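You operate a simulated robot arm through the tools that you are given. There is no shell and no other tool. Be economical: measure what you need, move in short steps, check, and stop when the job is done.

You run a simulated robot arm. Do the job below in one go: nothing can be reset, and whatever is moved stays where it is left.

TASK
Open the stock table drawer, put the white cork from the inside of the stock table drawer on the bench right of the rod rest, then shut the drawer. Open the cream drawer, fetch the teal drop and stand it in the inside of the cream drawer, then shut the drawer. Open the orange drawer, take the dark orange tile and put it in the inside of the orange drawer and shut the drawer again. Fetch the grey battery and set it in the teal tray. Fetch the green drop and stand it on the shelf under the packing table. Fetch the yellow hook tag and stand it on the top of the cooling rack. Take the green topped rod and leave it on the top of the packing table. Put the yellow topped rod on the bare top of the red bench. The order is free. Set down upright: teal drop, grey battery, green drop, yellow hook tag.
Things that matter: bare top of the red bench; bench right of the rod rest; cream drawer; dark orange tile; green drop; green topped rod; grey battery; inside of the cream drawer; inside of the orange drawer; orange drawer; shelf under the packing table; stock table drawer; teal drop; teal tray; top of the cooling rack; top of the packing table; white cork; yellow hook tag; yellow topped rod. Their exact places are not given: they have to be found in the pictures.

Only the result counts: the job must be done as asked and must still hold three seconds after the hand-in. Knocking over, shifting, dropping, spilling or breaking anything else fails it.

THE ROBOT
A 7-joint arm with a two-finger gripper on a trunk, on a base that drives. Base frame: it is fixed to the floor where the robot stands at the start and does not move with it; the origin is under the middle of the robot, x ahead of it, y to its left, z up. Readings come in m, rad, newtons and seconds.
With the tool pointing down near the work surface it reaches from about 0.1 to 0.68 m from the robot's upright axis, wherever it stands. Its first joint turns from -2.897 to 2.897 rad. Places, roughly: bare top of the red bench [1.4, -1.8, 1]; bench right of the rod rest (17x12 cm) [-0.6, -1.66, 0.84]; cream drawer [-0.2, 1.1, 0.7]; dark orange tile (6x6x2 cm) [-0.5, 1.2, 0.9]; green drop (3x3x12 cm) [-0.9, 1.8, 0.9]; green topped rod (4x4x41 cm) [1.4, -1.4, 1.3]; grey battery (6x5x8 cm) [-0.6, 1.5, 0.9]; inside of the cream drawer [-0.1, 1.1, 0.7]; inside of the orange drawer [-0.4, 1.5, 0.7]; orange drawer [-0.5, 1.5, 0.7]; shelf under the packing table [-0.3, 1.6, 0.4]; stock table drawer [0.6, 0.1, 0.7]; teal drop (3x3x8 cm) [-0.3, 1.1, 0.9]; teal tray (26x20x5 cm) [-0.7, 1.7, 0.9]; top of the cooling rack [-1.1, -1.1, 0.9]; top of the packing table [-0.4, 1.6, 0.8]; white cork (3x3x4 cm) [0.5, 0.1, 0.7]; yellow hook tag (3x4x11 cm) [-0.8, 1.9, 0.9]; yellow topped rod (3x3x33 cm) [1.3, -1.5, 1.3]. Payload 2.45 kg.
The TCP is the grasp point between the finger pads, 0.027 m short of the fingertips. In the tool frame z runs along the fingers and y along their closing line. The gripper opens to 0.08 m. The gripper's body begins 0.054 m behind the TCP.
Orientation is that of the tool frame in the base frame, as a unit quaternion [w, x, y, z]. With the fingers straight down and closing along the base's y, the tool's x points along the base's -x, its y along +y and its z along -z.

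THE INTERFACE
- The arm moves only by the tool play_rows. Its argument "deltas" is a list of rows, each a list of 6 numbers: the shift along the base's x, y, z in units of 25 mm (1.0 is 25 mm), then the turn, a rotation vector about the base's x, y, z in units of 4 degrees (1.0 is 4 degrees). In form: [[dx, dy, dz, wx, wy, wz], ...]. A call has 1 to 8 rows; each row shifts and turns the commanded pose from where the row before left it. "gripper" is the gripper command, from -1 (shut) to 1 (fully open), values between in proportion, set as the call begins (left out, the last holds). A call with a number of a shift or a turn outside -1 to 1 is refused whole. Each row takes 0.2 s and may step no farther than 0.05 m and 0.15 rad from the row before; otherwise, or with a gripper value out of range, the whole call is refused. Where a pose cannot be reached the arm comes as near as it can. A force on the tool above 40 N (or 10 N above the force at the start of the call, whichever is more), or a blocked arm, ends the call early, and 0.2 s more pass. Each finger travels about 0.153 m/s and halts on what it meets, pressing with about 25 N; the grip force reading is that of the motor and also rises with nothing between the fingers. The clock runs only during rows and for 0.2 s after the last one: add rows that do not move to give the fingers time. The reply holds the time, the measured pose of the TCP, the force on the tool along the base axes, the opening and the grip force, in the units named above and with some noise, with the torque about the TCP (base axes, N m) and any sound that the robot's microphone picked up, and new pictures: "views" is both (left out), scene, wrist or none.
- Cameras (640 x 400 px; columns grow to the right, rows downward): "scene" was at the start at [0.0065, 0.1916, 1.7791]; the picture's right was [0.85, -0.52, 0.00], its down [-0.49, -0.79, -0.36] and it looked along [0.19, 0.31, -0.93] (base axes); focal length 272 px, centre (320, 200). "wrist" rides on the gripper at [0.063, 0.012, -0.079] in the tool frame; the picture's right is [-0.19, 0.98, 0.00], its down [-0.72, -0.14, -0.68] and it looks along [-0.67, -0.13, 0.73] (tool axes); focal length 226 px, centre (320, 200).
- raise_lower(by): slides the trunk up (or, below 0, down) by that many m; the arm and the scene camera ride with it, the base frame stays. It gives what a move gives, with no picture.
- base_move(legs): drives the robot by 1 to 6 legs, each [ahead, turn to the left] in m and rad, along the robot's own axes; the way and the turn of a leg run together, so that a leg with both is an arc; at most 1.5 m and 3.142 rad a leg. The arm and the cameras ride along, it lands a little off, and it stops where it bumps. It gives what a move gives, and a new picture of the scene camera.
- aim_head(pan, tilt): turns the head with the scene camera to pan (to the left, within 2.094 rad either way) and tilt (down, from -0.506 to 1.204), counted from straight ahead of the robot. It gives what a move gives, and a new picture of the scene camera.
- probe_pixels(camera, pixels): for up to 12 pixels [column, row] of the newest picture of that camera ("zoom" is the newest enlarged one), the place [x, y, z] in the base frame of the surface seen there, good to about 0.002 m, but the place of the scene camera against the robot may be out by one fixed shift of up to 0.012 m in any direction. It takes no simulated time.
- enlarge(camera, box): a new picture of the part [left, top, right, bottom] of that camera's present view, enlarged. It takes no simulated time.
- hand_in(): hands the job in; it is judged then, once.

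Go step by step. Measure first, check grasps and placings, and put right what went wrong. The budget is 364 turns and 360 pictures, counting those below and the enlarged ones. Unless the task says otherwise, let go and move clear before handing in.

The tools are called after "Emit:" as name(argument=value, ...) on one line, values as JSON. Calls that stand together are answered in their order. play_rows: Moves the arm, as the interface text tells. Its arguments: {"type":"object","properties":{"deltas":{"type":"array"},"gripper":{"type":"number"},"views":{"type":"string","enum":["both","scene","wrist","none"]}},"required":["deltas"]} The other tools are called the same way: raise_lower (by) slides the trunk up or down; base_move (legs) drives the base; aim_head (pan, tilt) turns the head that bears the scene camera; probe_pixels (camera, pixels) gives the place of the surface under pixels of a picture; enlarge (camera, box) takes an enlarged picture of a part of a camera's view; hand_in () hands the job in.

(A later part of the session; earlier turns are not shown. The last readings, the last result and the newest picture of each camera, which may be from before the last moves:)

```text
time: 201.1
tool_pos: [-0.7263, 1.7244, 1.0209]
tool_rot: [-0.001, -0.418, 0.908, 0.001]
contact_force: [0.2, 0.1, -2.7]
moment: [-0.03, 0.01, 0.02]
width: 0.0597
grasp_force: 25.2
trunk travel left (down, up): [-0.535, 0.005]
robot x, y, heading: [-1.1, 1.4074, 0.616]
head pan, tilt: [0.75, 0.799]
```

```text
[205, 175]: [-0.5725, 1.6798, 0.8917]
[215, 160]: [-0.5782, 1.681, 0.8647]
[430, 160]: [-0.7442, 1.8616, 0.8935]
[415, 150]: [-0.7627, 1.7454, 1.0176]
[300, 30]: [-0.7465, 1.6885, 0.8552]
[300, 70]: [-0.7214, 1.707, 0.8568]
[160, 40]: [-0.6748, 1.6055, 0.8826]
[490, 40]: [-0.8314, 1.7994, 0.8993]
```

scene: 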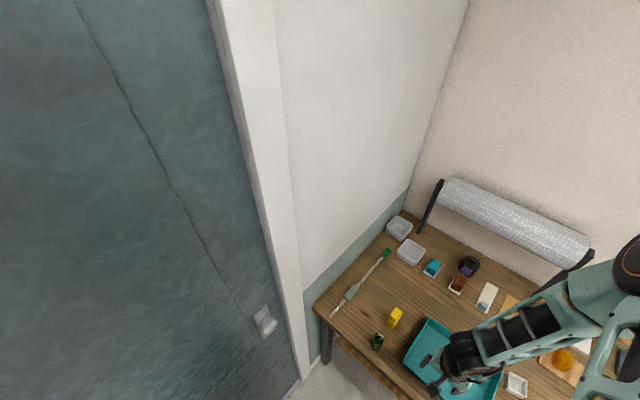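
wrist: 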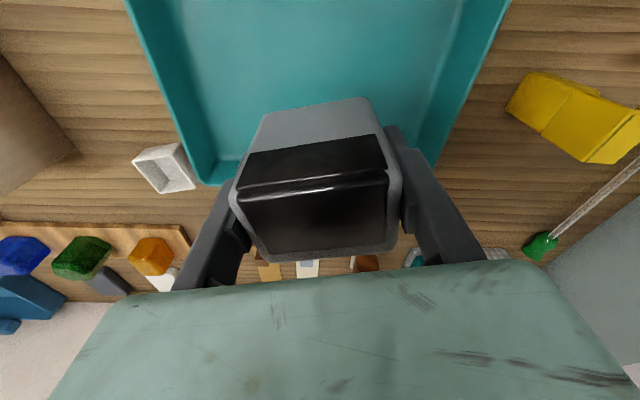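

The tray centre matches. I lower into the tray and release.

Emit:
play_rows(deltas=[[0, 0, -0.95, 0, 0, 0], [0, 0, -0.95, 0, 0, 0], [0, 0, -0.95, 0, 0, 0], [0, 0, -0.95, 0, 0, 0], [0, 0, -0.95, 0, 0, 0], [0, 0, 0, 0, 0, 0]], views="none")

Emit:
play_rows(deltas=[[0, 0, 0, 0, 0, 0], [0, 0, 0, 0, 0, 0]], gripper=1, views="wrist")

```text
time: 202.5
tool_pos: [-0.7235, 1.725, 0.902]
tool_rot: [0.001, -0.418, 0.908, 0.002]
contact_force: [0.6, -0.4, 3.4]
moment: [-0.19, -0.11, 0.0]
width: 0.0597
grasp_force: 24.5
trunk travel left (down, up): [-0.535, 0.005]
robot x, y, heading: [-1.1005, 1.4071, 0.622]
head pan, tilt: [0.75, 0.799]
```

```text
time: 203.1
tool_pos: [-0.7246, 1.7248, 0.9004]
tool_rot: [0.001, -0.419, 0.908, 0.002]
contact_force: [0.4, 0.1, 1.0]
moment: [-0.03, -0.03, 0.0]
width: 0.0799
grasp_force: 0.1
trunk travel left (down, up): [-0.535, 0.005]
robot x, y, heading: [-1.1035, 1.4031, 0.617]
head pan, tilt: [0.75, 0.799]
```

wrist: 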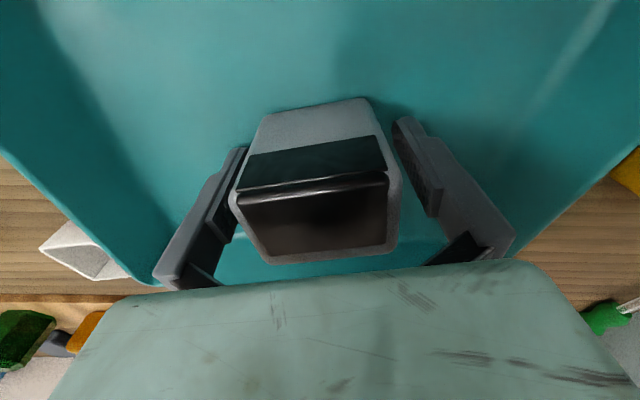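

The battery stands in the tray. I rise and look at the tag and green drop from above.

Emit:
play_rows(deltas=[[0, 0, 1, 0, 0, 0], [0, 0, 1, 0, 0, 0], [0, 0, 1, 0, 0, 0], [0, 0, 1, 0, 0, 0], [-0.8, 0, 1, 0, 0, -0.8], [-0.8, 0.5, 1, 0, 0, -0.9], [-0.8, 0.5, 1, 0, 0, -0.9], [-0.8, 0.5, 0, 0, 0, -0.8]], views="wrist")

Emit:
enlarge(camera="wrist", box=[340, 0, 540, 130])

```text
time: 204.9
tool_pos: [-0.8048, 1.7608, 1.078]
tool_rot: [0.002, -0.307, 0.952, 0.001]
contact_force: [0.7, -0.1, 0.0]
moment: [0.0, -0.02, -0.02]
width: 0.0802
grasp_force: 0.1
trunk travel left (down, up): [-0.535, 0.005]
robot x, y, heading: [-1.1045, 1.4127, 0.619]
head pan, tilt: [0.75, 0.799]
```

wrist: 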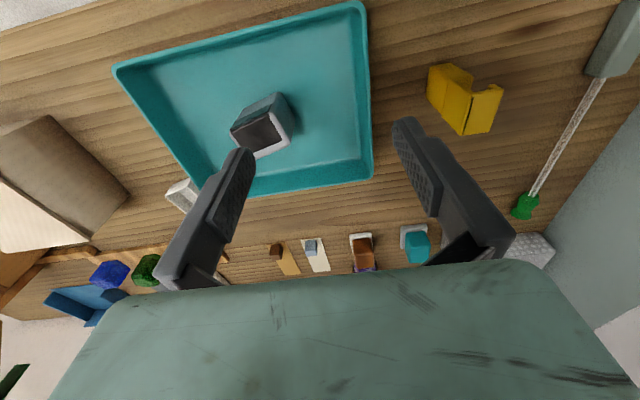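

```text
3.08 times, centred on (440, 65) of wrist
```

zoom: 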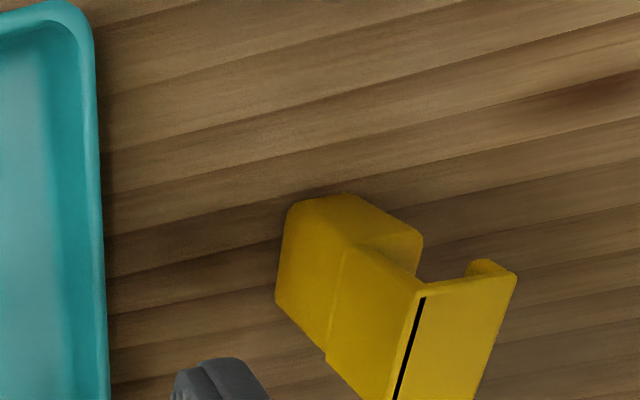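

The drop is out of view; I move the hand back toward the robot.

Emit:
play_rows(deltas=[[-1, 0.1, 0, 0, 0, 0], [-1, 0.1, 0, 0, 0, 0], [-1, 0.1, 0, 0, 0, 0], [-1, 0.1, 0, 0, 0, 0], [-1, 0.1, 0, 0, 0, 0], [-1, 0.1, 0, 0, 0, 0]], views="wrist")

Emit:
enlarge(camera="wrist", box=[300, 60, 540, 210])

```text
time: 206.3
tool_pos: [-0.9562, 1.777, 1.0759]
tool_rot: [0.001, -0.309, 0.951, 0.003]
contact_force: [-0.2, 0.1, 0.1]
moment: [0.01, -0.01, -0.01]
width: 0.0801
grasp_force: 0.0
trunk travel left (down, up): [-0.535, 0.005]
robot x, y, heading: [-1.1057, 1.4066, 0.615]
head pan, tilt: [0.75, 0.799]
```

wrist: 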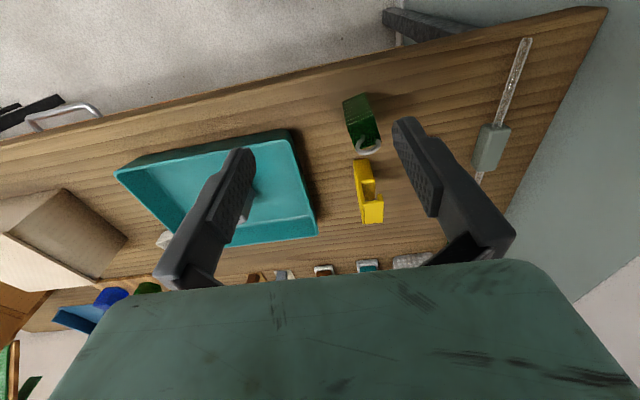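

```text
2.67 times, centred on (420, 135) of wrist
```

zoom: 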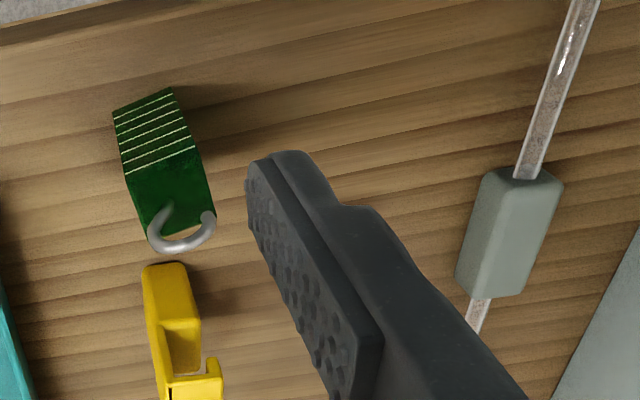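

I probe the green drop and tag shapes.

Emit:
probe_pixels(camera="zoom", pixels=[[115, 115], [170, 95], [125, 175], [195, 145], [135, 215], [212, 205], [150, 230], [180, 195], [150, 245], [185, 240], [213, 215], [160, 130]])

Emit:
probe_pixels(camera="zoom", pixels=[[145, 270], [185, 268], [150, 330], [200, 320], [165, 390], [220, 390], [205, 365], [175, 300], [195, 340], [100, 300]])

```text
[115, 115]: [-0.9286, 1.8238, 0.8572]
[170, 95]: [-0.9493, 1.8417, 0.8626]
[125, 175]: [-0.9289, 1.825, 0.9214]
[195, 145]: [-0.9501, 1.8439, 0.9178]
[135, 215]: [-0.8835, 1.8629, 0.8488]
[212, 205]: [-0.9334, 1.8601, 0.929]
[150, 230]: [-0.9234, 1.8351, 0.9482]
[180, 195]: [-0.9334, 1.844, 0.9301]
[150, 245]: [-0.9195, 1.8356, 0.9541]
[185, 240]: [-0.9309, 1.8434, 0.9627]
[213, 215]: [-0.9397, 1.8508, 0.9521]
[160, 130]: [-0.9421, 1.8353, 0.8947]
```

```text
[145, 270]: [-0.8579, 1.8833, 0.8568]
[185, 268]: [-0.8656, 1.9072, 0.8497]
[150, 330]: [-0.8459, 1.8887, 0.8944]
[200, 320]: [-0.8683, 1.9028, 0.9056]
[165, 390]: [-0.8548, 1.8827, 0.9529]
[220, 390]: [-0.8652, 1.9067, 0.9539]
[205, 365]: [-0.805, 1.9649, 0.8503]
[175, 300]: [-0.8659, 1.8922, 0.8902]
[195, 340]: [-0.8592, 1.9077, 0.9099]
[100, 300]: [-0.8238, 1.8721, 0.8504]
```

The drop's front faces heading 0.86; it's 3 cm in from the table edge, so a horizontal grasp along 0.86 works. I reposition the base for it.

Emit:
base_move(legs=[[0, -0.48], [-0.23, 0], [0, 0.72]])

```text
time: 209.4
tool_pos: [-1.0104, 1.6395, 1.0756]
tool_rot: [0.0, -0.075, 0.997, 0.002]
contact_force: [0.8, -0.6, 0.1]
moment: [0.03, 0.04, 0.05]
width: 0.0799
grasp_force: 0.1
trunk travel left (down, up): [-0.535, 0.005]
robot x, y, heading: [-1.3128, 1.3767, 0.14]
head pan, tilt: [0.75, 0.799]
stopped in leg 2: the robot was blocked; the commanded pose is now the measured one
```

scene: 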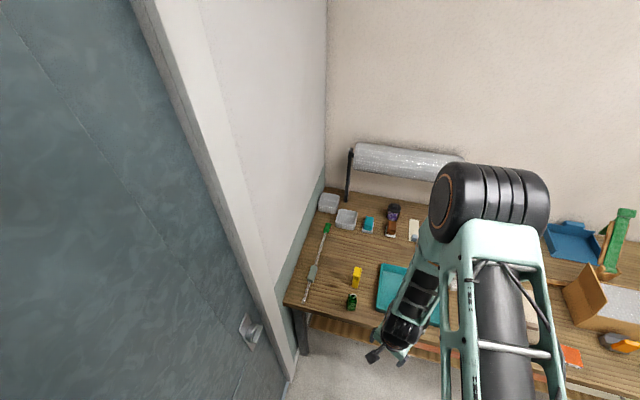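

Blocked 2 cm short; good enough. I turn to heading 0.86.

Emit:
base_move(legs=[[0.015, 0], [0, 0.72]])

```text
time: 212.2
tool_pos: [-1.243, 1.7735, 1.0765]
tool_rot: [-0.001, -0.419, 0.908, 0.001]
contact_force: [-0.3, -0.6, -0.3]
moment: [-0.04, 0.01, -0.01]
width: 0.08
grasp_force: 0.1
trunk travel left (down, up): [-0.535, 0.005]
robot x, y, heading: [-1.2964, 1.3791, 0.864]
head pan, tilt: [0.75, 0.799]
```

scene: 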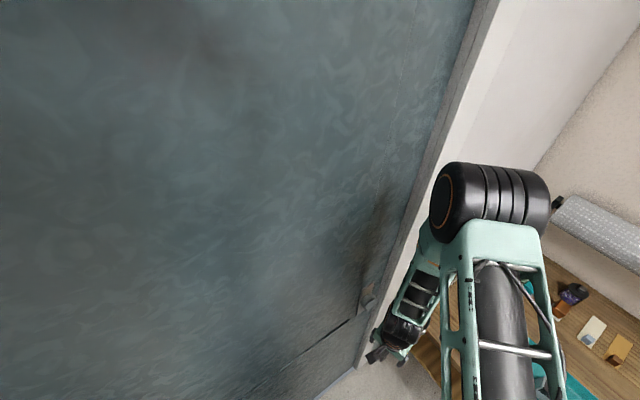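

Now I back off 12 cm, lower the trunk 0.435, then pitch the tool to horizontal in front of the drop.

Emit:
base_move(legs=[[-0.12, 0]])

Emit:
raise_lower(by=-0.435)

Emit:
play_rows(deltas=[[0.605, 0.084, 0.558, 0.901, -0.769, 0], [0.605, 0.084, 0.558, 0.901, -0.769, 0], [0.605, 0.084, 0.558, 0.901, -0.769, 0], [0.605, 0.084, 0.558, 0.901, -0.769, 0], [0.605, 0.084, 0.558, 0.901, -0.769, 0], [0.605, 0.084, 0.558, 0.901, -0.769, 0], [0.605, 0.084, 0.558, 0.901, -0.769, 0], [0.605, 0.084, 0.558, 0.901, -0.769, 0]], views="none")

Emit:
play_rows(deltas=[[0.605, 0.084, 0.558, 0.901, -0.769, 0], [0.605, 0.084, 0.558, 0.901, -0.769, 0], [0.605, 0.084, 0.558, 0.901, -0.769, 0], [0.605, 0.084, 0.558, 0.901, -0.769, 0], [0.605, 0.084, 0.558, 0.901, -0.769, 0], [0.605, 0.084, 0.558, 0.901, -0.769, 0], [0.605, 0.084, 0.558, 0.901, -0.769, 0], [0.605, 0.084, 0.558, 0.901, -0.769, 0]], views="both")

```text
time: 213.4
tool_pos: [-1.3004, 1.7111, 1.0769]
tool_rot: [-0.001, -0.422, 0.907, 0.001]
contact_force: [0.6, -0.2, 0.7]
moment: [0.01, 0.03, -0.03]
width: 0.08
grasp_force: 0.1
trunk travel left (down, up): [-0.535, 0.005]
robot x, y, heading: [-1.3537, 1.3141, 0.859]
head pan, tilt: [0.75, 0.799]
stopped in leg 1: the robot was blocked; the commanded pose is now the measured one
```

scene: 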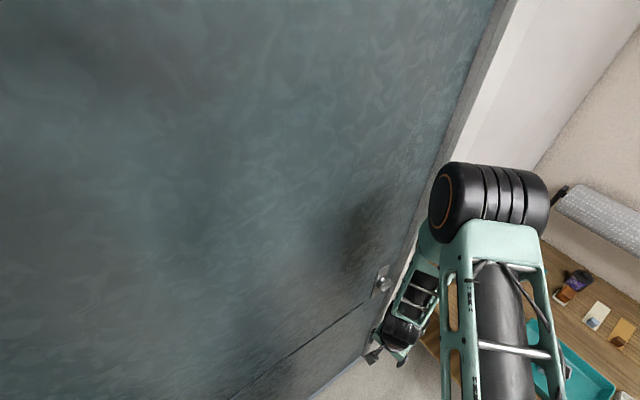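

```text
refused: -0.435 is not a number from -0.4 to 0.4
```

```text
time: 215.2
tool_pos: [-1.1782, 1.7269, 1.1885]
tool_rot: [0.295, -0.399, 0.858, 0.136]
contact_force: [-0.2, 0.2, -0.3]
moment: [-0.01, 0.01, 0.04]
width: 0.08
grasp_force: 0.2
trunk travel left (down, up): [-0.535, 0.005]
robot x, y, heading: [-1.3522, 1.3174, 0.861]
head pan, tilt: [0.75, 0.799]
```

```text
time: 217.0
tool_pos: [-1.055, 1.7448, 1.3009]
tool_rot: [0.559, -0.333, 0.715, 0.256]
contact_force: [-0.4, 0.5, 0.3]
moment: [0.01, 0.01, 0.0]
width: 0.08
grasp_force: 0.1
trunk travel left (down, up): [-0.535, 0.005]
robot x, y, heading: [-1.3502, 1.3164, 0.862]
head pan, tilt: [0.75, 0.799]
```

scene: 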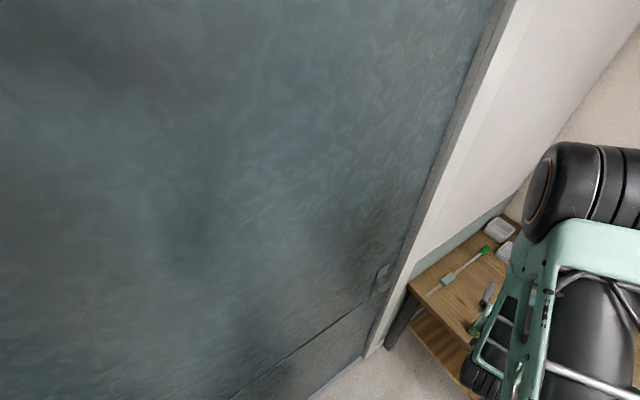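
wrist: 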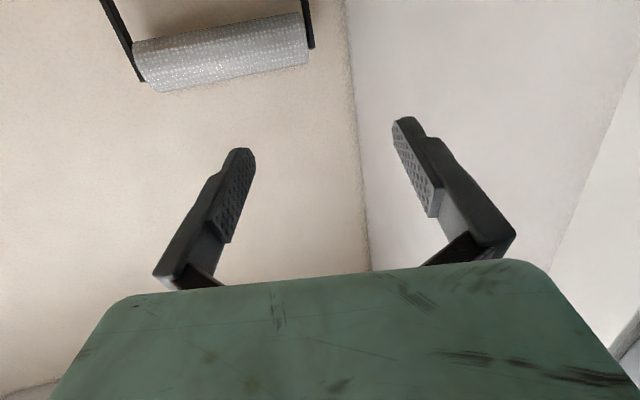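

The pitch worked at height. I finish the pitch, centre laterally, and lower the trunk by 0.396.

Emit:
play_rows(deltas=[[0.315, -0.268, 0, 0.888, -0.758, 0], [0.315, -0.268, 0, 0.888, -0.758, 0], [0.315, -0.268, 0, 0.888, -0.758, 0]], views="none")

Emit:
raise_lower(by=-0.396)

Emit:
play_rows(deltas=[[0, 0, 0, 0, 0, 0]], views="both")

```text
time: 217.8
tool_pos: [-1.0318, 1.7238, 1.3009]
tool_rot: [0.642, -0.299, 0.642, 0.293]
contact_force: [0.5, 0.4, -0.8]
moment: [0.02, 0.01, 0.05]
width: 0.0801
grasp_force: 0.1
trunk travel left (down, up): [-0.535, 0.005]
robot x, y, heading: [-1.3501, 1.3166, 0.862]
head pan, tilt: [0.75, 0.799]
```

```text
time: 221.6
tool_pos: [-1.034, 1.7232, 0.9044]
tool_rot: [0.642, -0.299, 0.642, 0.294]
contact_force: [1.0, 0.4, 0.2]
moment: [0.05, 0.0, 0.0]
width: 0.0801
grasp_force: 0.0
trunk travel left (down, up): [-0.139, 0.401]
robot x, y, heading: [-1.3532, 1.3175, 0.859]
head pan, tilt: [0.75, 0.799]
```

```text
time: 222.0
tool_pos: [-1.033, 1.7237, 0.9055]
tool_rot: [0.642, -0.3, 0.642, 0.293]
contact_force: [-0.2, 0.1, 0.2]
moment: [-0.01, 0.0, -0.02]
width: 0.0802
grasp_force: 0.0
trunk travel left (down, up): [-0.139, 0.401]
robot x, y, heading: [-1.3528, 1.314, 0.856]
head pan, tilt: [0.75, 0.799]
```

scene: 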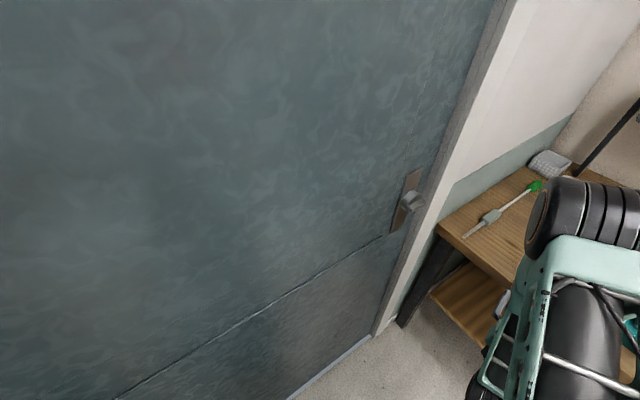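
wrist: 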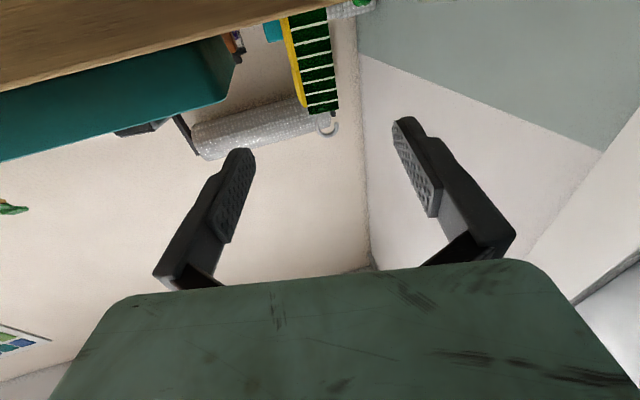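

The drop (313,60) is centred between the fingers. I advance 16 cm.

Emit:
play_rows(deltas=[[0.651, 0.759, 0, 0, 0, 0], [0.651, 0.759, 0, 0, 0, 0], [0.651, 0.759, 0, 0, 0, 0], [0.651, 0.759, 0, 0, 0, 0], [0.651, 0.759, 0, 0, 0, 0]], views="wrist")

```text
time: 223.2
tool_pos: [-0.9509, 1.8167, 0.9053]
tool_rot: [0.641, -0.3, 0.642, 0.295]
contact_force: [0.2, -0.1, 0.4]
moment: [0.01, -0.01, 0.02]
width: 0.0799
grasp_force: 0.1
trunk travel left (down, up): [-0.139, 0.401]
robot x, y, heading: [-1.3561, 1.3142, 0.862]
head pan, tilt: [0.75, 0.799]
```

wrist: 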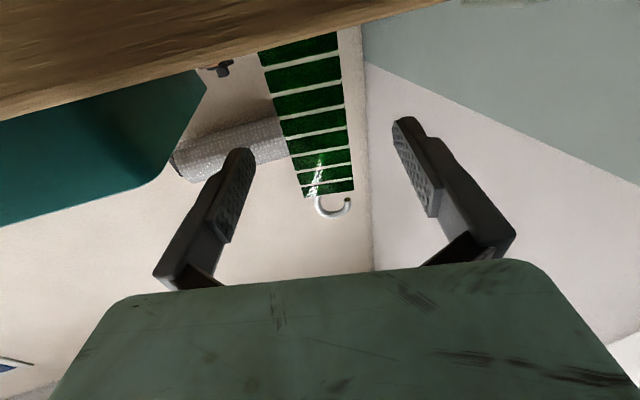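

3.5 cm left; advance and close.

Emit:
play_rows(deltas=[[0.651, 0.759, 0, 0, 0, 0], [0.247, 0.288, 0, 0, 0, 0], [0, 0, 0, 0, 0, 0]], views="none")

Emit:
play_rows(deltas=[[0, 0, 0, 0, 0, 0], [0, 0, 0, 0, 0, 0], [0, 0, 0, 0, 0, 0]], gripper=-1, views="wrist")

```text
time: 224.0
tool_pos: [-0.9293, 1.8453, 0.9031]
tool_rot: [0.641, -0.3, 0.642, 0.294]
contact_force: [-0.5, -0.5, 1.0]
moment: [0.03, 0.03, -0.01]
width: 0.08
grasp_force: 0.1
trunk travel left (down, up): [-0.139, 0.401]
robot x, y, heading: [-1.3549, 1.3126, 0.865]
head pan, tilt: [0.75, 0.799]
```

```text
time: 224.8
tool_pos: [-0.9295, 1.8458, 0.9036]
tool_rot: [0.641, -0.3, 0.642, 0.294]
contact_force: [0.8, -0.4, 0.6]
moment: [0.0, 0.03, 0.02]
width: 0.0296
grasp_force: 25.3
trunk travel left (down, up): [-0.139, 0.401]
robot x, y, heading: [-1.3554, 1.316, 0.855]
head pan, tilt: [0.75, 0.799]
```

wrist: 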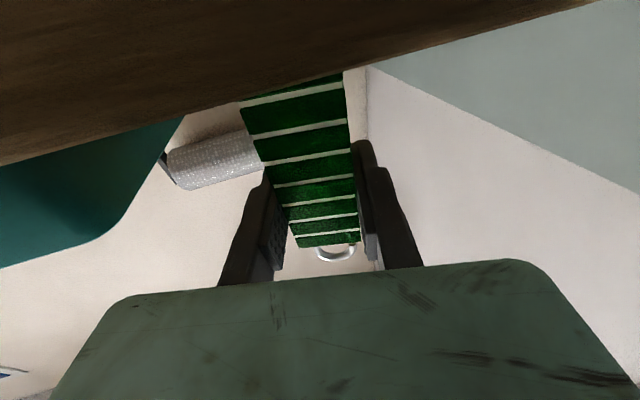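

Gripped (0.0296). I raise slightly, retract, and look at the shelf.

Emit:
raise_lower(by=0.04)

Emit:
play_rows(deltas=[[-0.651, -0.759, 0, 0, 0, 0], [-0.651, -0.759, 0, 0, 0, 0], [-0.651, -0.759, 0, 0, 0, 0], [-0.651, -0.759, 0, 0, 0, 0], [-0.651, -0.759, 0, 0, 0, 0], [-0.651, -0.759, 0, 0, 0, 0], [-0.651, -0.759, 0, 0, 0, 0]], views="none")

Emit:
aim_head(pan=-0.5, tilt=0.8)

```text
time: 225.6
tool_pos: [-0.9301, 1.8448, 0.9443]
tool_rot: [0.641, -0.3, 0.642, 0.294]
contact_force: [0.2, -0.4, -1.4]
moment: [0.01, 0.02, 0.04]
width: 0.0296
grasp_force: 25.1
trunk travel left (down, up): [-0.179, 0.361]
robot x, y, heading: [-1.3515, 1.3154, 0.859]
head pan, tilt: [0.75, 0.799]
```

```text
time: 227.2
tool_pos: [-1.0447, 1.713, 0.9441]
tool_rot: [0.642, -0.299, 0.642, 0.294]
contact_force: [0.0, -0.5, -0.9]
moment: [-0.03, 0.0, 0.04]
width: 0.0297
grasp_force: 25.2
trunk travel left (down, up): [-0.179, 0.361]
robot x, y, heading: [-1.3516, 1.3139, 0.861]
head pan, tilt: [0.75, 0.799]
```

```text
time: 228.6
tool_pos: [-1.0446, 1.7122, 0.9434]
tool_rot: [0.641, -0.3, 0.642, 0.294]
contact_force: [-0.2, -0.1, -2.4]
moment: [-0.01, 0.0, 0.02]
width: 0.0296
grasp_force: 25.1
trunk travel left (down, up): [-0.179, 0.361]
robot x, y, heading: [-1.3517, 1.3162, 0.867]
head pan, tilt: [-0.499, 0.799]
```

scene: 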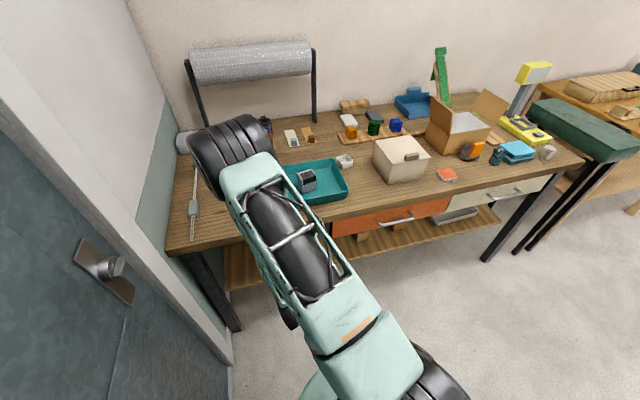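

The shelf's left part at (245,265) looks bare. I probe it.

Emit:
enlarge(camera="scene", box=[180, 170, 500, 330])

Emit:
probe_pixels(camera="scene", pixels=[[232, 270], [250, 268], [255, 280], [240, 250], [262, 285], [240, 285], [350, 245], [345, 225], [335, 215], [338, 236], [180, 245], [205, 260]])

```text
2.00 times, centred on (340, 250) of scene
```

zoom: 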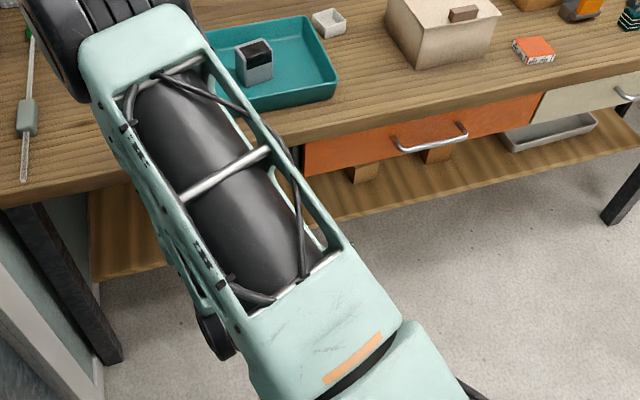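

```text
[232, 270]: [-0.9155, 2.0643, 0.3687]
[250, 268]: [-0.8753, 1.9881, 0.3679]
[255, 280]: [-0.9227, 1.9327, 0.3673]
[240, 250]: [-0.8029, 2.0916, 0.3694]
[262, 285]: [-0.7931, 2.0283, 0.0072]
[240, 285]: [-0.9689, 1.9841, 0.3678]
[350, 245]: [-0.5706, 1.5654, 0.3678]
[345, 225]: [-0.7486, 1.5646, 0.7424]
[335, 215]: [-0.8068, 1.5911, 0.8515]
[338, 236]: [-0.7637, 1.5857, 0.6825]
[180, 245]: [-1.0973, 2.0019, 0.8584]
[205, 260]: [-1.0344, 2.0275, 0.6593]
```

Shelf top true z≈0.36, front edge q≈0.39, bare at s≈1.95. I'll stand the drop at q≈0.425 so the hand stays outside; lower trunk and arm first.

Emit:
raise_lower(by=-0.178)

Emit:
play_rows(deltas=[[0.34, -0.29, -0.9, 0, 0, 0], [0.34, -0.29, -0.9, 0, 0, 0], [0.34, -0.29, -0.9, 0, 0, 0], [0.34, -0.29, -0.9, 0, 0, 0], [0.34, -0.29, -0.9, 0, 0, 0], [0.34, -0.29, -0.9, 0, 0, 0], [0.34, -0.29, -0.9, 0, 0, 0], [0.34, -0.29, -0.9, 0, 0, 0]], views="both")

```text
time: 230.6
tool_pos: [-1.0448, 1.7127, 0.7655]
tool_rot: [0.642, -0.299, 0.642, 0.295]
contact_force: [0.2, 0.5, -1.4]
moment: [0.02, 0.0, 0.02]
width: 0.0294
grasp_force: 24.8
trunk travel left (down, up): [-0.001, 0.539]
robot x, y, heading: [-1.3558, 1.3159, 0.86]
head pan, tilt: [-0.499, 0.799]
```

```text
time: 232.4
tool_pos: [-0.9759, 1.6569, 0.5853]
tool_rot: [0.641, -0.301, 0.642, 0.293]
contact_force: [0.4, 0.4, -1.9]
moment: [0.0, -0.01, -0.05]
width: 0.0294
grasp_force: 25.4
trunk travel left (down, up): [-0.001, 0.539]
robot x, y, heading: [-1.3568, 1.313, 0.861]
head pan, tilt: [-0.499, 0.799]
```

scene: 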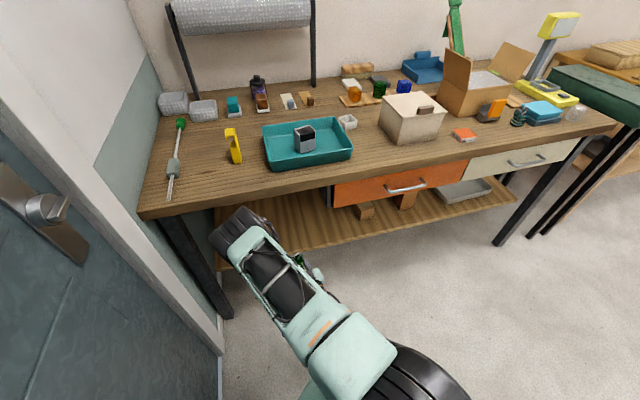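
wrist: 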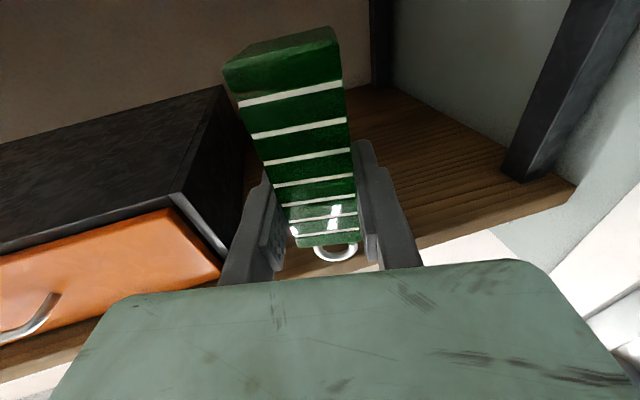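

I lower to 0.43 and look again.

Emit:
play_rows(deltas=[[0, 0, -1, 0, 0, 0], [0, 0, -1, 0, 0, 0], [0, 0, -1, 0, 0, 0], [0, 0, -1, 0, 0, 0], [0, 0, -1, 0, 0, 0], [0, 0, -1, 0, 0, 0], [0, 0, 0, 0, 0, 0]], views="scene")

Emit:
enlarge(camera="scene", box=[180, 180, 380, 320])

```text
time: 234.0
tool_pos: [-0.9756, 1.6552, 0.4348]
tool_rot: [0.642, -0.3, 0.642, 0.293]
contact_force: [0.2, 0.8, -2.4]
moment: [0.02, 0.03, -0.03]
width: 0.0293
grasp_force: 25.6
trunk travel left (down, up): [-0.001, 0.539]
robot x, y, heading: [-1.348, 1.3135, 0.864]
head pan, tilt: [-0.499, 0.799]
```

scene: 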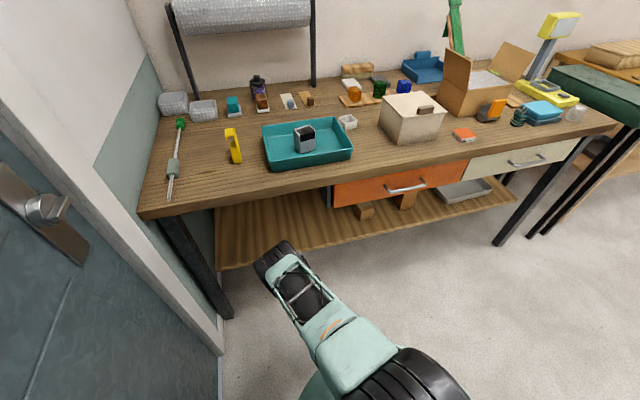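

```text
2.86 times, centred on (280, 250) of scene
```

zoom: 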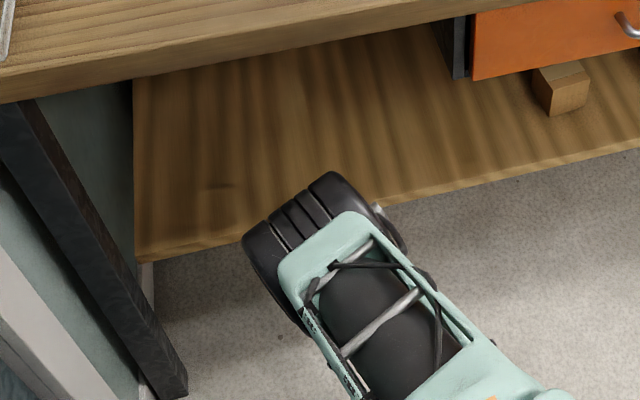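

I probe the shelf's surface and front edge here.

Emit:
probe_pixels(camera="zoom", pixels=[[200, 238], [200, 245], [200, 250], [420, 195], [420, 203], [300, 150], [380, 208], [450, 170], [430, 60]])

```text
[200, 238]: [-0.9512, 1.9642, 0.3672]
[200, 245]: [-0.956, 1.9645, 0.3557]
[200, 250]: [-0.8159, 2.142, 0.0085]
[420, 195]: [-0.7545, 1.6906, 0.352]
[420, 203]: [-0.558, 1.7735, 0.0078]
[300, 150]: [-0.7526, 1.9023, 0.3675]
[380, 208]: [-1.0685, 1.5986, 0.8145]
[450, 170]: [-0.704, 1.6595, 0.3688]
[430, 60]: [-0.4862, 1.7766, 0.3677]
```

Shelf edge q≈0.396. I advance ~0.24 m over the shelf.

Emit:
play_rows(deltas=[[0.651, 0.759, 0, 0, 0, 0], [0.651, 0.759, 0, 0, 0, 0], [0.651, 0.759, 0, 0, 0, 0], [0.651, 0.759, 0, 0, 0, 0], [0.651, 0.759, 0, 0, 0, 0], [0.651, 0.759, 0, 0, 0, 0], [0.651, 0.759, 0, 0, 0, 0], [0.651, 0.759, 0, 0, 0, 0]], views="wrist")

Emit:
play_rows(deltas=[[0.651, 0.759, 0, 0, 0, 0], [0.37, 0.432, 0, 0, 0, 0], [0, 0, -0.3, 0, 0, 0], [0, 0, -0.3, 0, 0, 0], [0, 0, 0, 0, 0, 0]], views="wrist")

```text
time: 235.8
tool_pos: [-0.8459, 1.8067, 0.4339]
tool_rot: [0.642, -0.299, 0.642, 0.294]
contact_force: [-0.5, 0.3, -1.8]
moment: [-0.02, -0.01, 0.01]
width: 0.0292
grasp_force: 25.1
trunk travel left (down, up): [-0.001, 0.539]
robot x, y, heading: [-1.3512, 1.3149, 0.855]
head pan, tilt: [-0.499, 0.799]
```

wrist: 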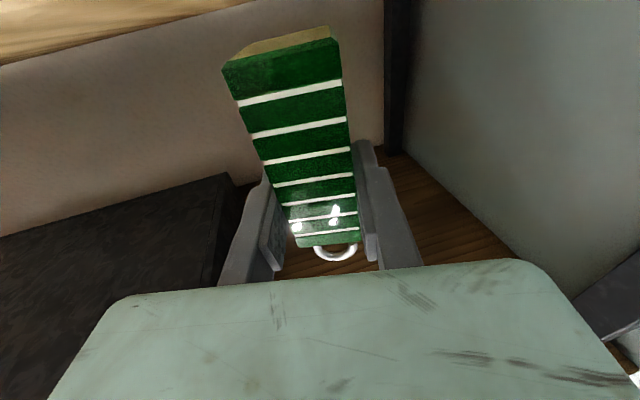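

```text
time: 237.0
tool_pos: [-0.8208, 1.8374, 0.418]
tool_rot: [0.641, -0.3, 0.642, 0.294]
contact_force: [-0.3, -0.1, -2.0]
moment: [0.03, 0.01, 0.0]
width: 0.0295
grasp_force: 24.6
trunk travel left (down, up): [-0.001, 0.539]
robot x, y, heading: [-1.3535, 1.316, 0.859]
head pan, tilt: [-0.499, 0.799]
```

wrist: 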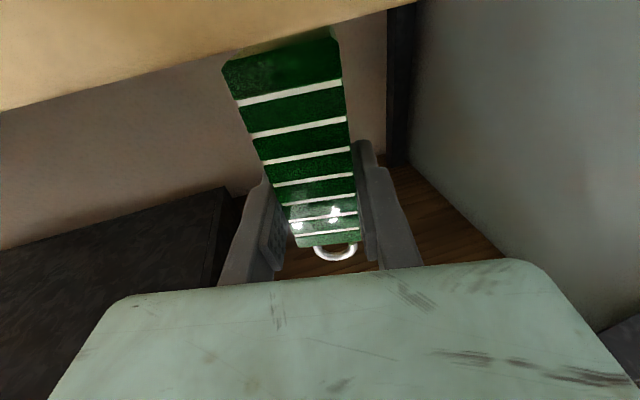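

The shelf edge is in view at (200,70); I probe it for true height.

Emit:
probe_pixels(camera="wrist", pixels=[[200, 70], [150, 85], [150, 92], [300, 35], [280, 45], [330, 22], [260, 75]])

```text
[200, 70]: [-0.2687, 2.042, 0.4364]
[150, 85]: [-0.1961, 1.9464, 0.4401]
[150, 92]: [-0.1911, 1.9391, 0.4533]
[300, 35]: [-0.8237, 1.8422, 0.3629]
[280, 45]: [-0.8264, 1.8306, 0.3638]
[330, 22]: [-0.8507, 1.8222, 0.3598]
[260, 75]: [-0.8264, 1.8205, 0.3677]
```

The drop's bottom is at ~0.363 with the shelf at 0.36: 3 mm. I lower that and open partly.

Emit:
play_rows(deltas=[[0, 0, -0.14, 0, 0, 0], [0, 0, 0, 0, 0, 0]], views="none")

Emit:
play_rows(deltas=[[0, 0, 0, 0, 0, 0], [0, 0, 0, 0, 0, 0]], gripper=0.5, views="wrist")

```text
time: 237.6
tool_pos: [-0.8212, 1.8364, 0.4158]
tool_rot: [0.641, -0.3, 0.643, 0.293]
contact_force: [-0.4, 1.0, -2.1]
moment: [0.0, -0.04, 0.01]
width: 0.0294
grasp_force: 25.2
trunk travel left (down, up): [-0.001, 0.539]
robot x, y, heading: [-1.3517, 1.3163, 0.86]
head pan, tilt: [-0.499, 0.799]
```

```text
time: 238.2
tool_pos: [-0.8197, 1.8386, 0.4159]
tool_rot: [0.642, -0.3, 0.642, 0.294]
contact_force: [0.1, -0.3, -0.2]
moment: [-0.05, -0.06, -0.01]
width: 0.0596
grasp_force: 0.1
trunk travel left (down, up): [-0.001, 0.539]
robot x, y, heading: [-1.3501, 1.3158, 0.858]
head pan, tilt: [-0.499, 0.799]
```

wrist: 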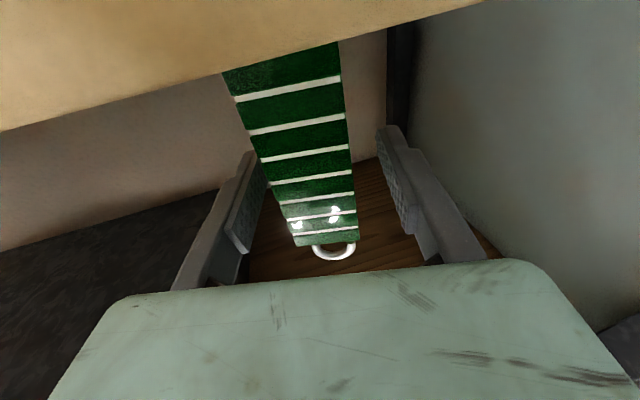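

Released upright. I retract straight back and check.

Emit:
play_rows(deltas=[[-0.651, -0.759, 0, 0, 0, 0], [-0.651, -0.759, 0, 0, 0, 0], [-0.651, -0.759, 0, 0, 0, 0], [-0.651, -0.759, 0, 0, 0, 0], [-0.651, -0.759, 0, 0, 0, 0], [-0.651, -0.759, 0, 0, 0, 0], [-0.651, -0.759, 0, 0, 0, 0], [-0.651, -0.759, 0, 0, 0, 0]], views="both")

```text
time: 240.0
tool_pos: [-0.9497, 1.6861, 0.4158]
tool_rot: [0.642, -0.3, 0.642, 0.294]
contact_force: [-0.1, 1.0, 0.0]
moment: [-0.01, 0.0, -0.02]
width: 0.06
grasp_force: 0.0
trunk travel left (down, up): [-0.001, 0.539]
robot x, y, heading: [-1.3509, 1.3154, 0.866]
head pan, tilt: [-0.499, 0.799]
```

scene: 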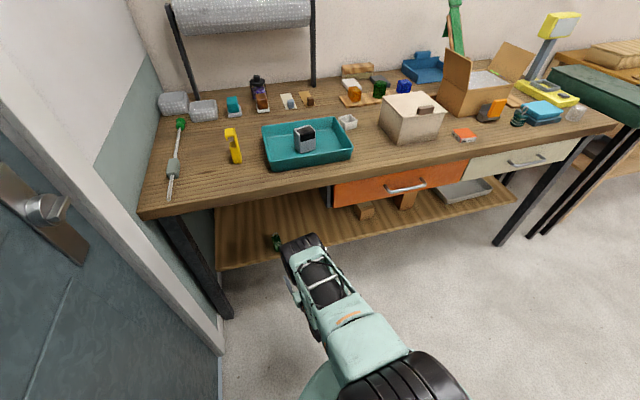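
wrist: 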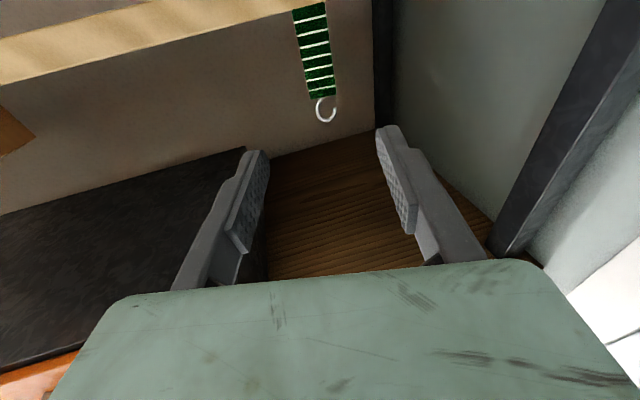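

The drop stands on the shelf at (276,240). Next the drawers: I zoom in and probe their handles.

Emit:
enlarge(camera="scene", box=[320, 120, 600, 260])

```text
2.29 times, centred on (460, 190) of scene
```

zoom: 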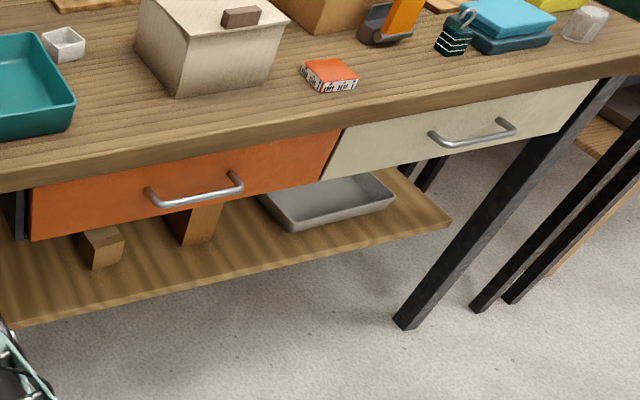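

Emit:
probe_pixels(camera="zoom", pixels=[[165, 203], [195, 197], [230, 190], [155, 190], [232, 176], [190, 180], [445, 143], [475, 139], [505, 132], [436, 133], [500, 122], [470, 120]])

Emit:
probe_pixels(camera="zoom", pixels=[[190, 152], [190, 165], [60, 230], [335, 135], [345, 170], [450, 45], [330, 72], [300, 75], [470, 108], [455, 95]])

```text
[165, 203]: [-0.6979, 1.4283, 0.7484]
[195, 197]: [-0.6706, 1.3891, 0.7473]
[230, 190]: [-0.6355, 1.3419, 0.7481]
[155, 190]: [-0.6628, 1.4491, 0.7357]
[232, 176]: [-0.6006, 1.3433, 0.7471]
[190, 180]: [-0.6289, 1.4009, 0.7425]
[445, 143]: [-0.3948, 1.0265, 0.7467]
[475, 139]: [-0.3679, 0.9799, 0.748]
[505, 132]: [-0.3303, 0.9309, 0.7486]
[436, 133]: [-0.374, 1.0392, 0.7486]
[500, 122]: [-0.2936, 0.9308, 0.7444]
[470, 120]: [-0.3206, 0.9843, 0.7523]
```

```text
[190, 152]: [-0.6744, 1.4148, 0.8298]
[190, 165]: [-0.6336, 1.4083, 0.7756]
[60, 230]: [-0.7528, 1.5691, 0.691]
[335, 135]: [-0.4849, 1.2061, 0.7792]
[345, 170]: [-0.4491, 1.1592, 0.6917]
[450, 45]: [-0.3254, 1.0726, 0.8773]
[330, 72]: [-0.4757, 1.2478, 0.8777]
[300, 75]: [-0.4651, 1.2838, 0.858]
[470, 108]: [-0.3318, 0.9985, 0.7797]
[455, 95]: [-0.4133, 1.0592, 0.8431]
```

Bars: orange at (s 1.516, q 0.284), cream at (s 1.007, q 0.285), z≈0.734 true, 1.2 cm beyond the table edge. I'll grip them with a horizontal tool rolled so it closes vertically. First drive before the orange drawer.

Emit:
base_move(legs=[[0, -2.0], [0.352, 0], [0, 1.775]])

Emit:
raise_lower(by=0.32)

```text
time: 243.2
tool_pos: [-0.8154, 1.1446, 0.4161]
tool_rot: [0.701, 0.064, 0.707, -0.068]
contact_force: [-0.1, -0.6, -0.4]
moment: [-0.02, 0.0, 0.02]
width: 0.06
grasp_force: 0.1
trunk travel left (down, up): [-0.001, 0.539]
robot x, y, heading: [-1.3374, 1.3135, 0.014]
head pan, tilt: [-0.499, 0.799]
stopped in leg 1: the robot was blocked; the commanded pose is now the measured one
```

scene: 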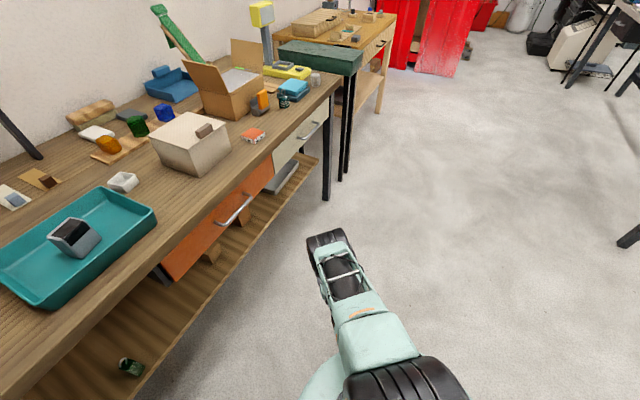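

```text
time: 246.4
tool_pos: [-0.8155, 1.1464, 0.7371]
tool_rot: [0.703, 0.064, 0.706, -0.067]
contact_force: [1.0, 0.1, 0.1]
moment: [0.0, 0.0, 0.0]
width: 0.0601
grasp_force: 0.1
trunk travel left (down, up): [-0.321, 0.219]
robot x, y, heading: [-1.335, 1.3157, 0.011]
head pan, tilt: [-0.499, 0.799]
```

The rear touched something; I go forward 0.15 then continue.

Emit:
base_move(legs=[[0.15, 0], [0, -1.58], [0.32, 0], [0, 2.2]])

```text
time: 258.9
tool_pos: [-0.6678, 1.1814, 0.7357]
tool_rot: [0.687, -0.167, 0.689, 0.162]
contact_force: [-0.4, 0.2, 0.4]
moment: [-0.02, -0.03, 0.0]
width: 0.0598
grasp_force: 0.0
trunk travel left (down, up): [-0.321, 0.219]
robot x, y, heading: [-1.1836, 0.9983, 0.675]
head pan, tilt: [-0.499, 0.799]
```

scene: 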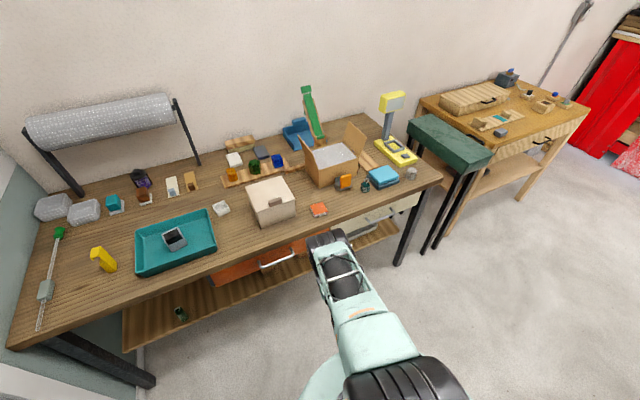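

The tool's yaw relative to the base changed by 0.2 rad, so the arm may have been touched during that turn. I check the shelf drop and drawers.

Emit:
enlarge(camera="scene", box=[100, 220, 340, 370])

Emit:
enlarge(camera="scene", box=[220, 130, 460, 280])

Emit:
probe_pixels(camera="scene", pixels=[[181, 308], [180, 316], [170, 330], [278, 259], [290, 255], [262, 265]])

```text
2.67 times, centred on (220, 295) of scene
```

zoom: 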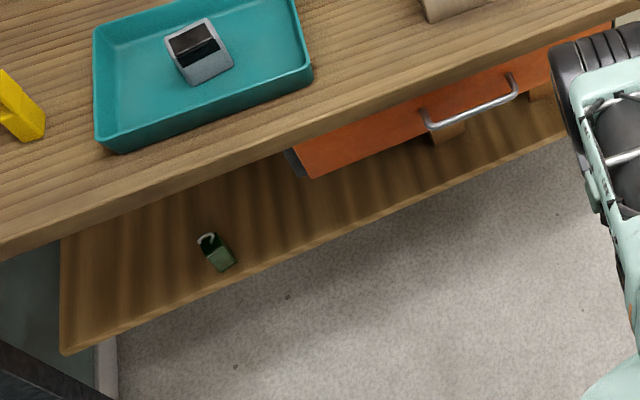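

```text
2.67 times, centred on (340, 205) of scene
```

zoom: 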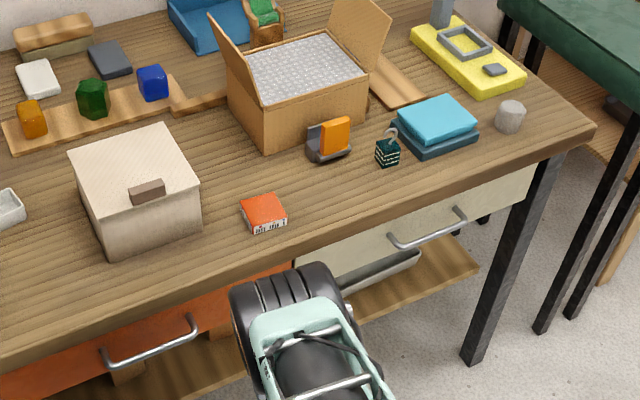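

```text
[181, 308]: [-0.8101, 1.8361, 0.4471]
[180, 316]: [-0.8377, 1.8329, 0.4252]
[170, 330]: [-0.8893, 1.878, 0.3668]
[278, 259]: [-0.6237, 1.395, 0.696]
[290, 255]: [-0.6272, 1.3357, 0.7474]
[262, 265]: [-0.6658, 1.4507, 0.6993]
```

All is intact. I yaw the tool to face the drawer squarely and start the roll.

Emit:
play_rows(deltas=[[-0.4, 0.8, 0, 0, 0, 0.8], [-0.4, 0.8, 0, 0, 0, 0.8], [-0.4, 0.8, 0, 0, 0, 0.8], [-0.3, 0.7, 0, 0.966, 0.712, 0], [-0.3, 0.7, 0, 0.966, 0.712, 0], [-0.3, 0.7, 0, 0.966, 0.712, 0], [-0.3, 0.7, 0, 0.966, 0.712, 0], [-0.2, 0.7, 0, 0.966, 0.712, 0]], views="none")

Emit:
play_rows(deltas=[[0, 0, 0, 0.966, 0.712, 0], [0, 0, 0, 0.966, 0.712, 0], [0, 0, 0, 0.966, 0.712, 0], [0, 0, 0, 0.966, 0.712, 0], [0, 0, 0, 0.966, 0.712, 0], [0, 0, 0, 0.966, 0.712, 0], [0, 0, 0, 0.966, 0.712, 0], [0, 0, 0, 0.966, 0.712, 0]], views="none")

Emit:
play_rows(deltas=[[0, 0, 0, 0.966, 0.712, 0], [0, 0, 0, 0.966, 0.712, 0], [0, 0, 0, 0.966, 0.712, 0], [0, 0, 0, 0.966, 0.712, 0], [0, 0, 0, 0.966, 0.712, 0], [0, 0, 0, 0.72, 0.53, 0]], views="both")

```text
time: 260.7
tool_pos: [-0.7335, 1.3273, 0.7364]
tool_rot: [0.61, -0.081, 0.703, 0.357]
contact_force: [0.6, 0.1, -0.6]
moment: [0.02, 0.02, 0.01]
width: 0.0601
grasp_force: 0.1
trunk travel left (down, up): [-0.321, 0.219]
robot x, y, heading: [-1.1834, 0.9961, 0.671]
head pan, tilt: [-0.499, 0.799]
```

```text
time: 262.5
tool_pos: [-0.7318, 1.3284, 0.7361]
tool_rot: [0.46, 0.156, 0.69, 0.536]
contact_force: [-0.4, 0.1, 0.4]
moment: [-0.01, -0.01, 0.01]
width: 0.0597
grasp_force: 0.1
trunk travel left (down, up): [-0.321, 0.219]
robot x, y, heading: [-1.183, 0.9994, 0.669]
head pan, tilt: [-0.499, 0.799]
```

```text
time: 263.9
tool_pos: [-0.7323, 1.3292, 0.736]
tool_rot: [0.319, 0.316, 0.632, 0.631]
contact_force: [-0.6, 0.6, 0.7]
moment: [0.02, -0.04, 0.01]
width: 0.0601
grasp_force: 0.2
trunk travel left (down, up): [-0.321, 0.219]
robot x, y, heading: [-1.1838, 0.9972, 0.672]
head pan, tilt: [-0.499, 0.799]
```

scene: 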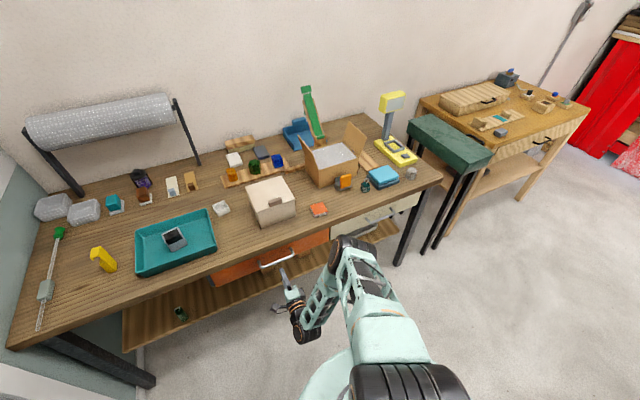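
wrist: 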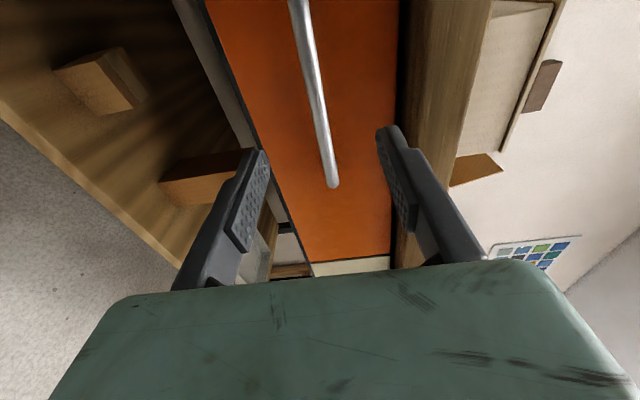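

The tool is horizontal with vertical closing; bar at (320,120) lies between the fingers. I probe bar and face for truth.

Emit:
probe_pixels(camera="wrist", pixels=[[332, 185], [325, 150], [315, 80], [300, 5], [350, 120], [398, 100], [420, 120], [300, 255], [240, 90]])

```text
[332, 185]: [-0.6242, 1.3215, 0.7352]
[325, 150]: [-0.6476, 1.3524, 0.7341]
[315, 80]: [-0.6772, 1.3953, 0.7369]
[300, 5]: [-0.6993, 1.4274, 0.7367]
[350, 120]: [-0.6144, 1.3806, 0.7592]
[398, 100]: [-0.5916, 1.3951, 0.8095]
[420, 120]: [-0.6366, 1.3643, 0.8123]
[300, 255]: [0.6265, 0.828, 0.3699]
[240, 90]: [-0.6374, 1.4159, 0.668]
```

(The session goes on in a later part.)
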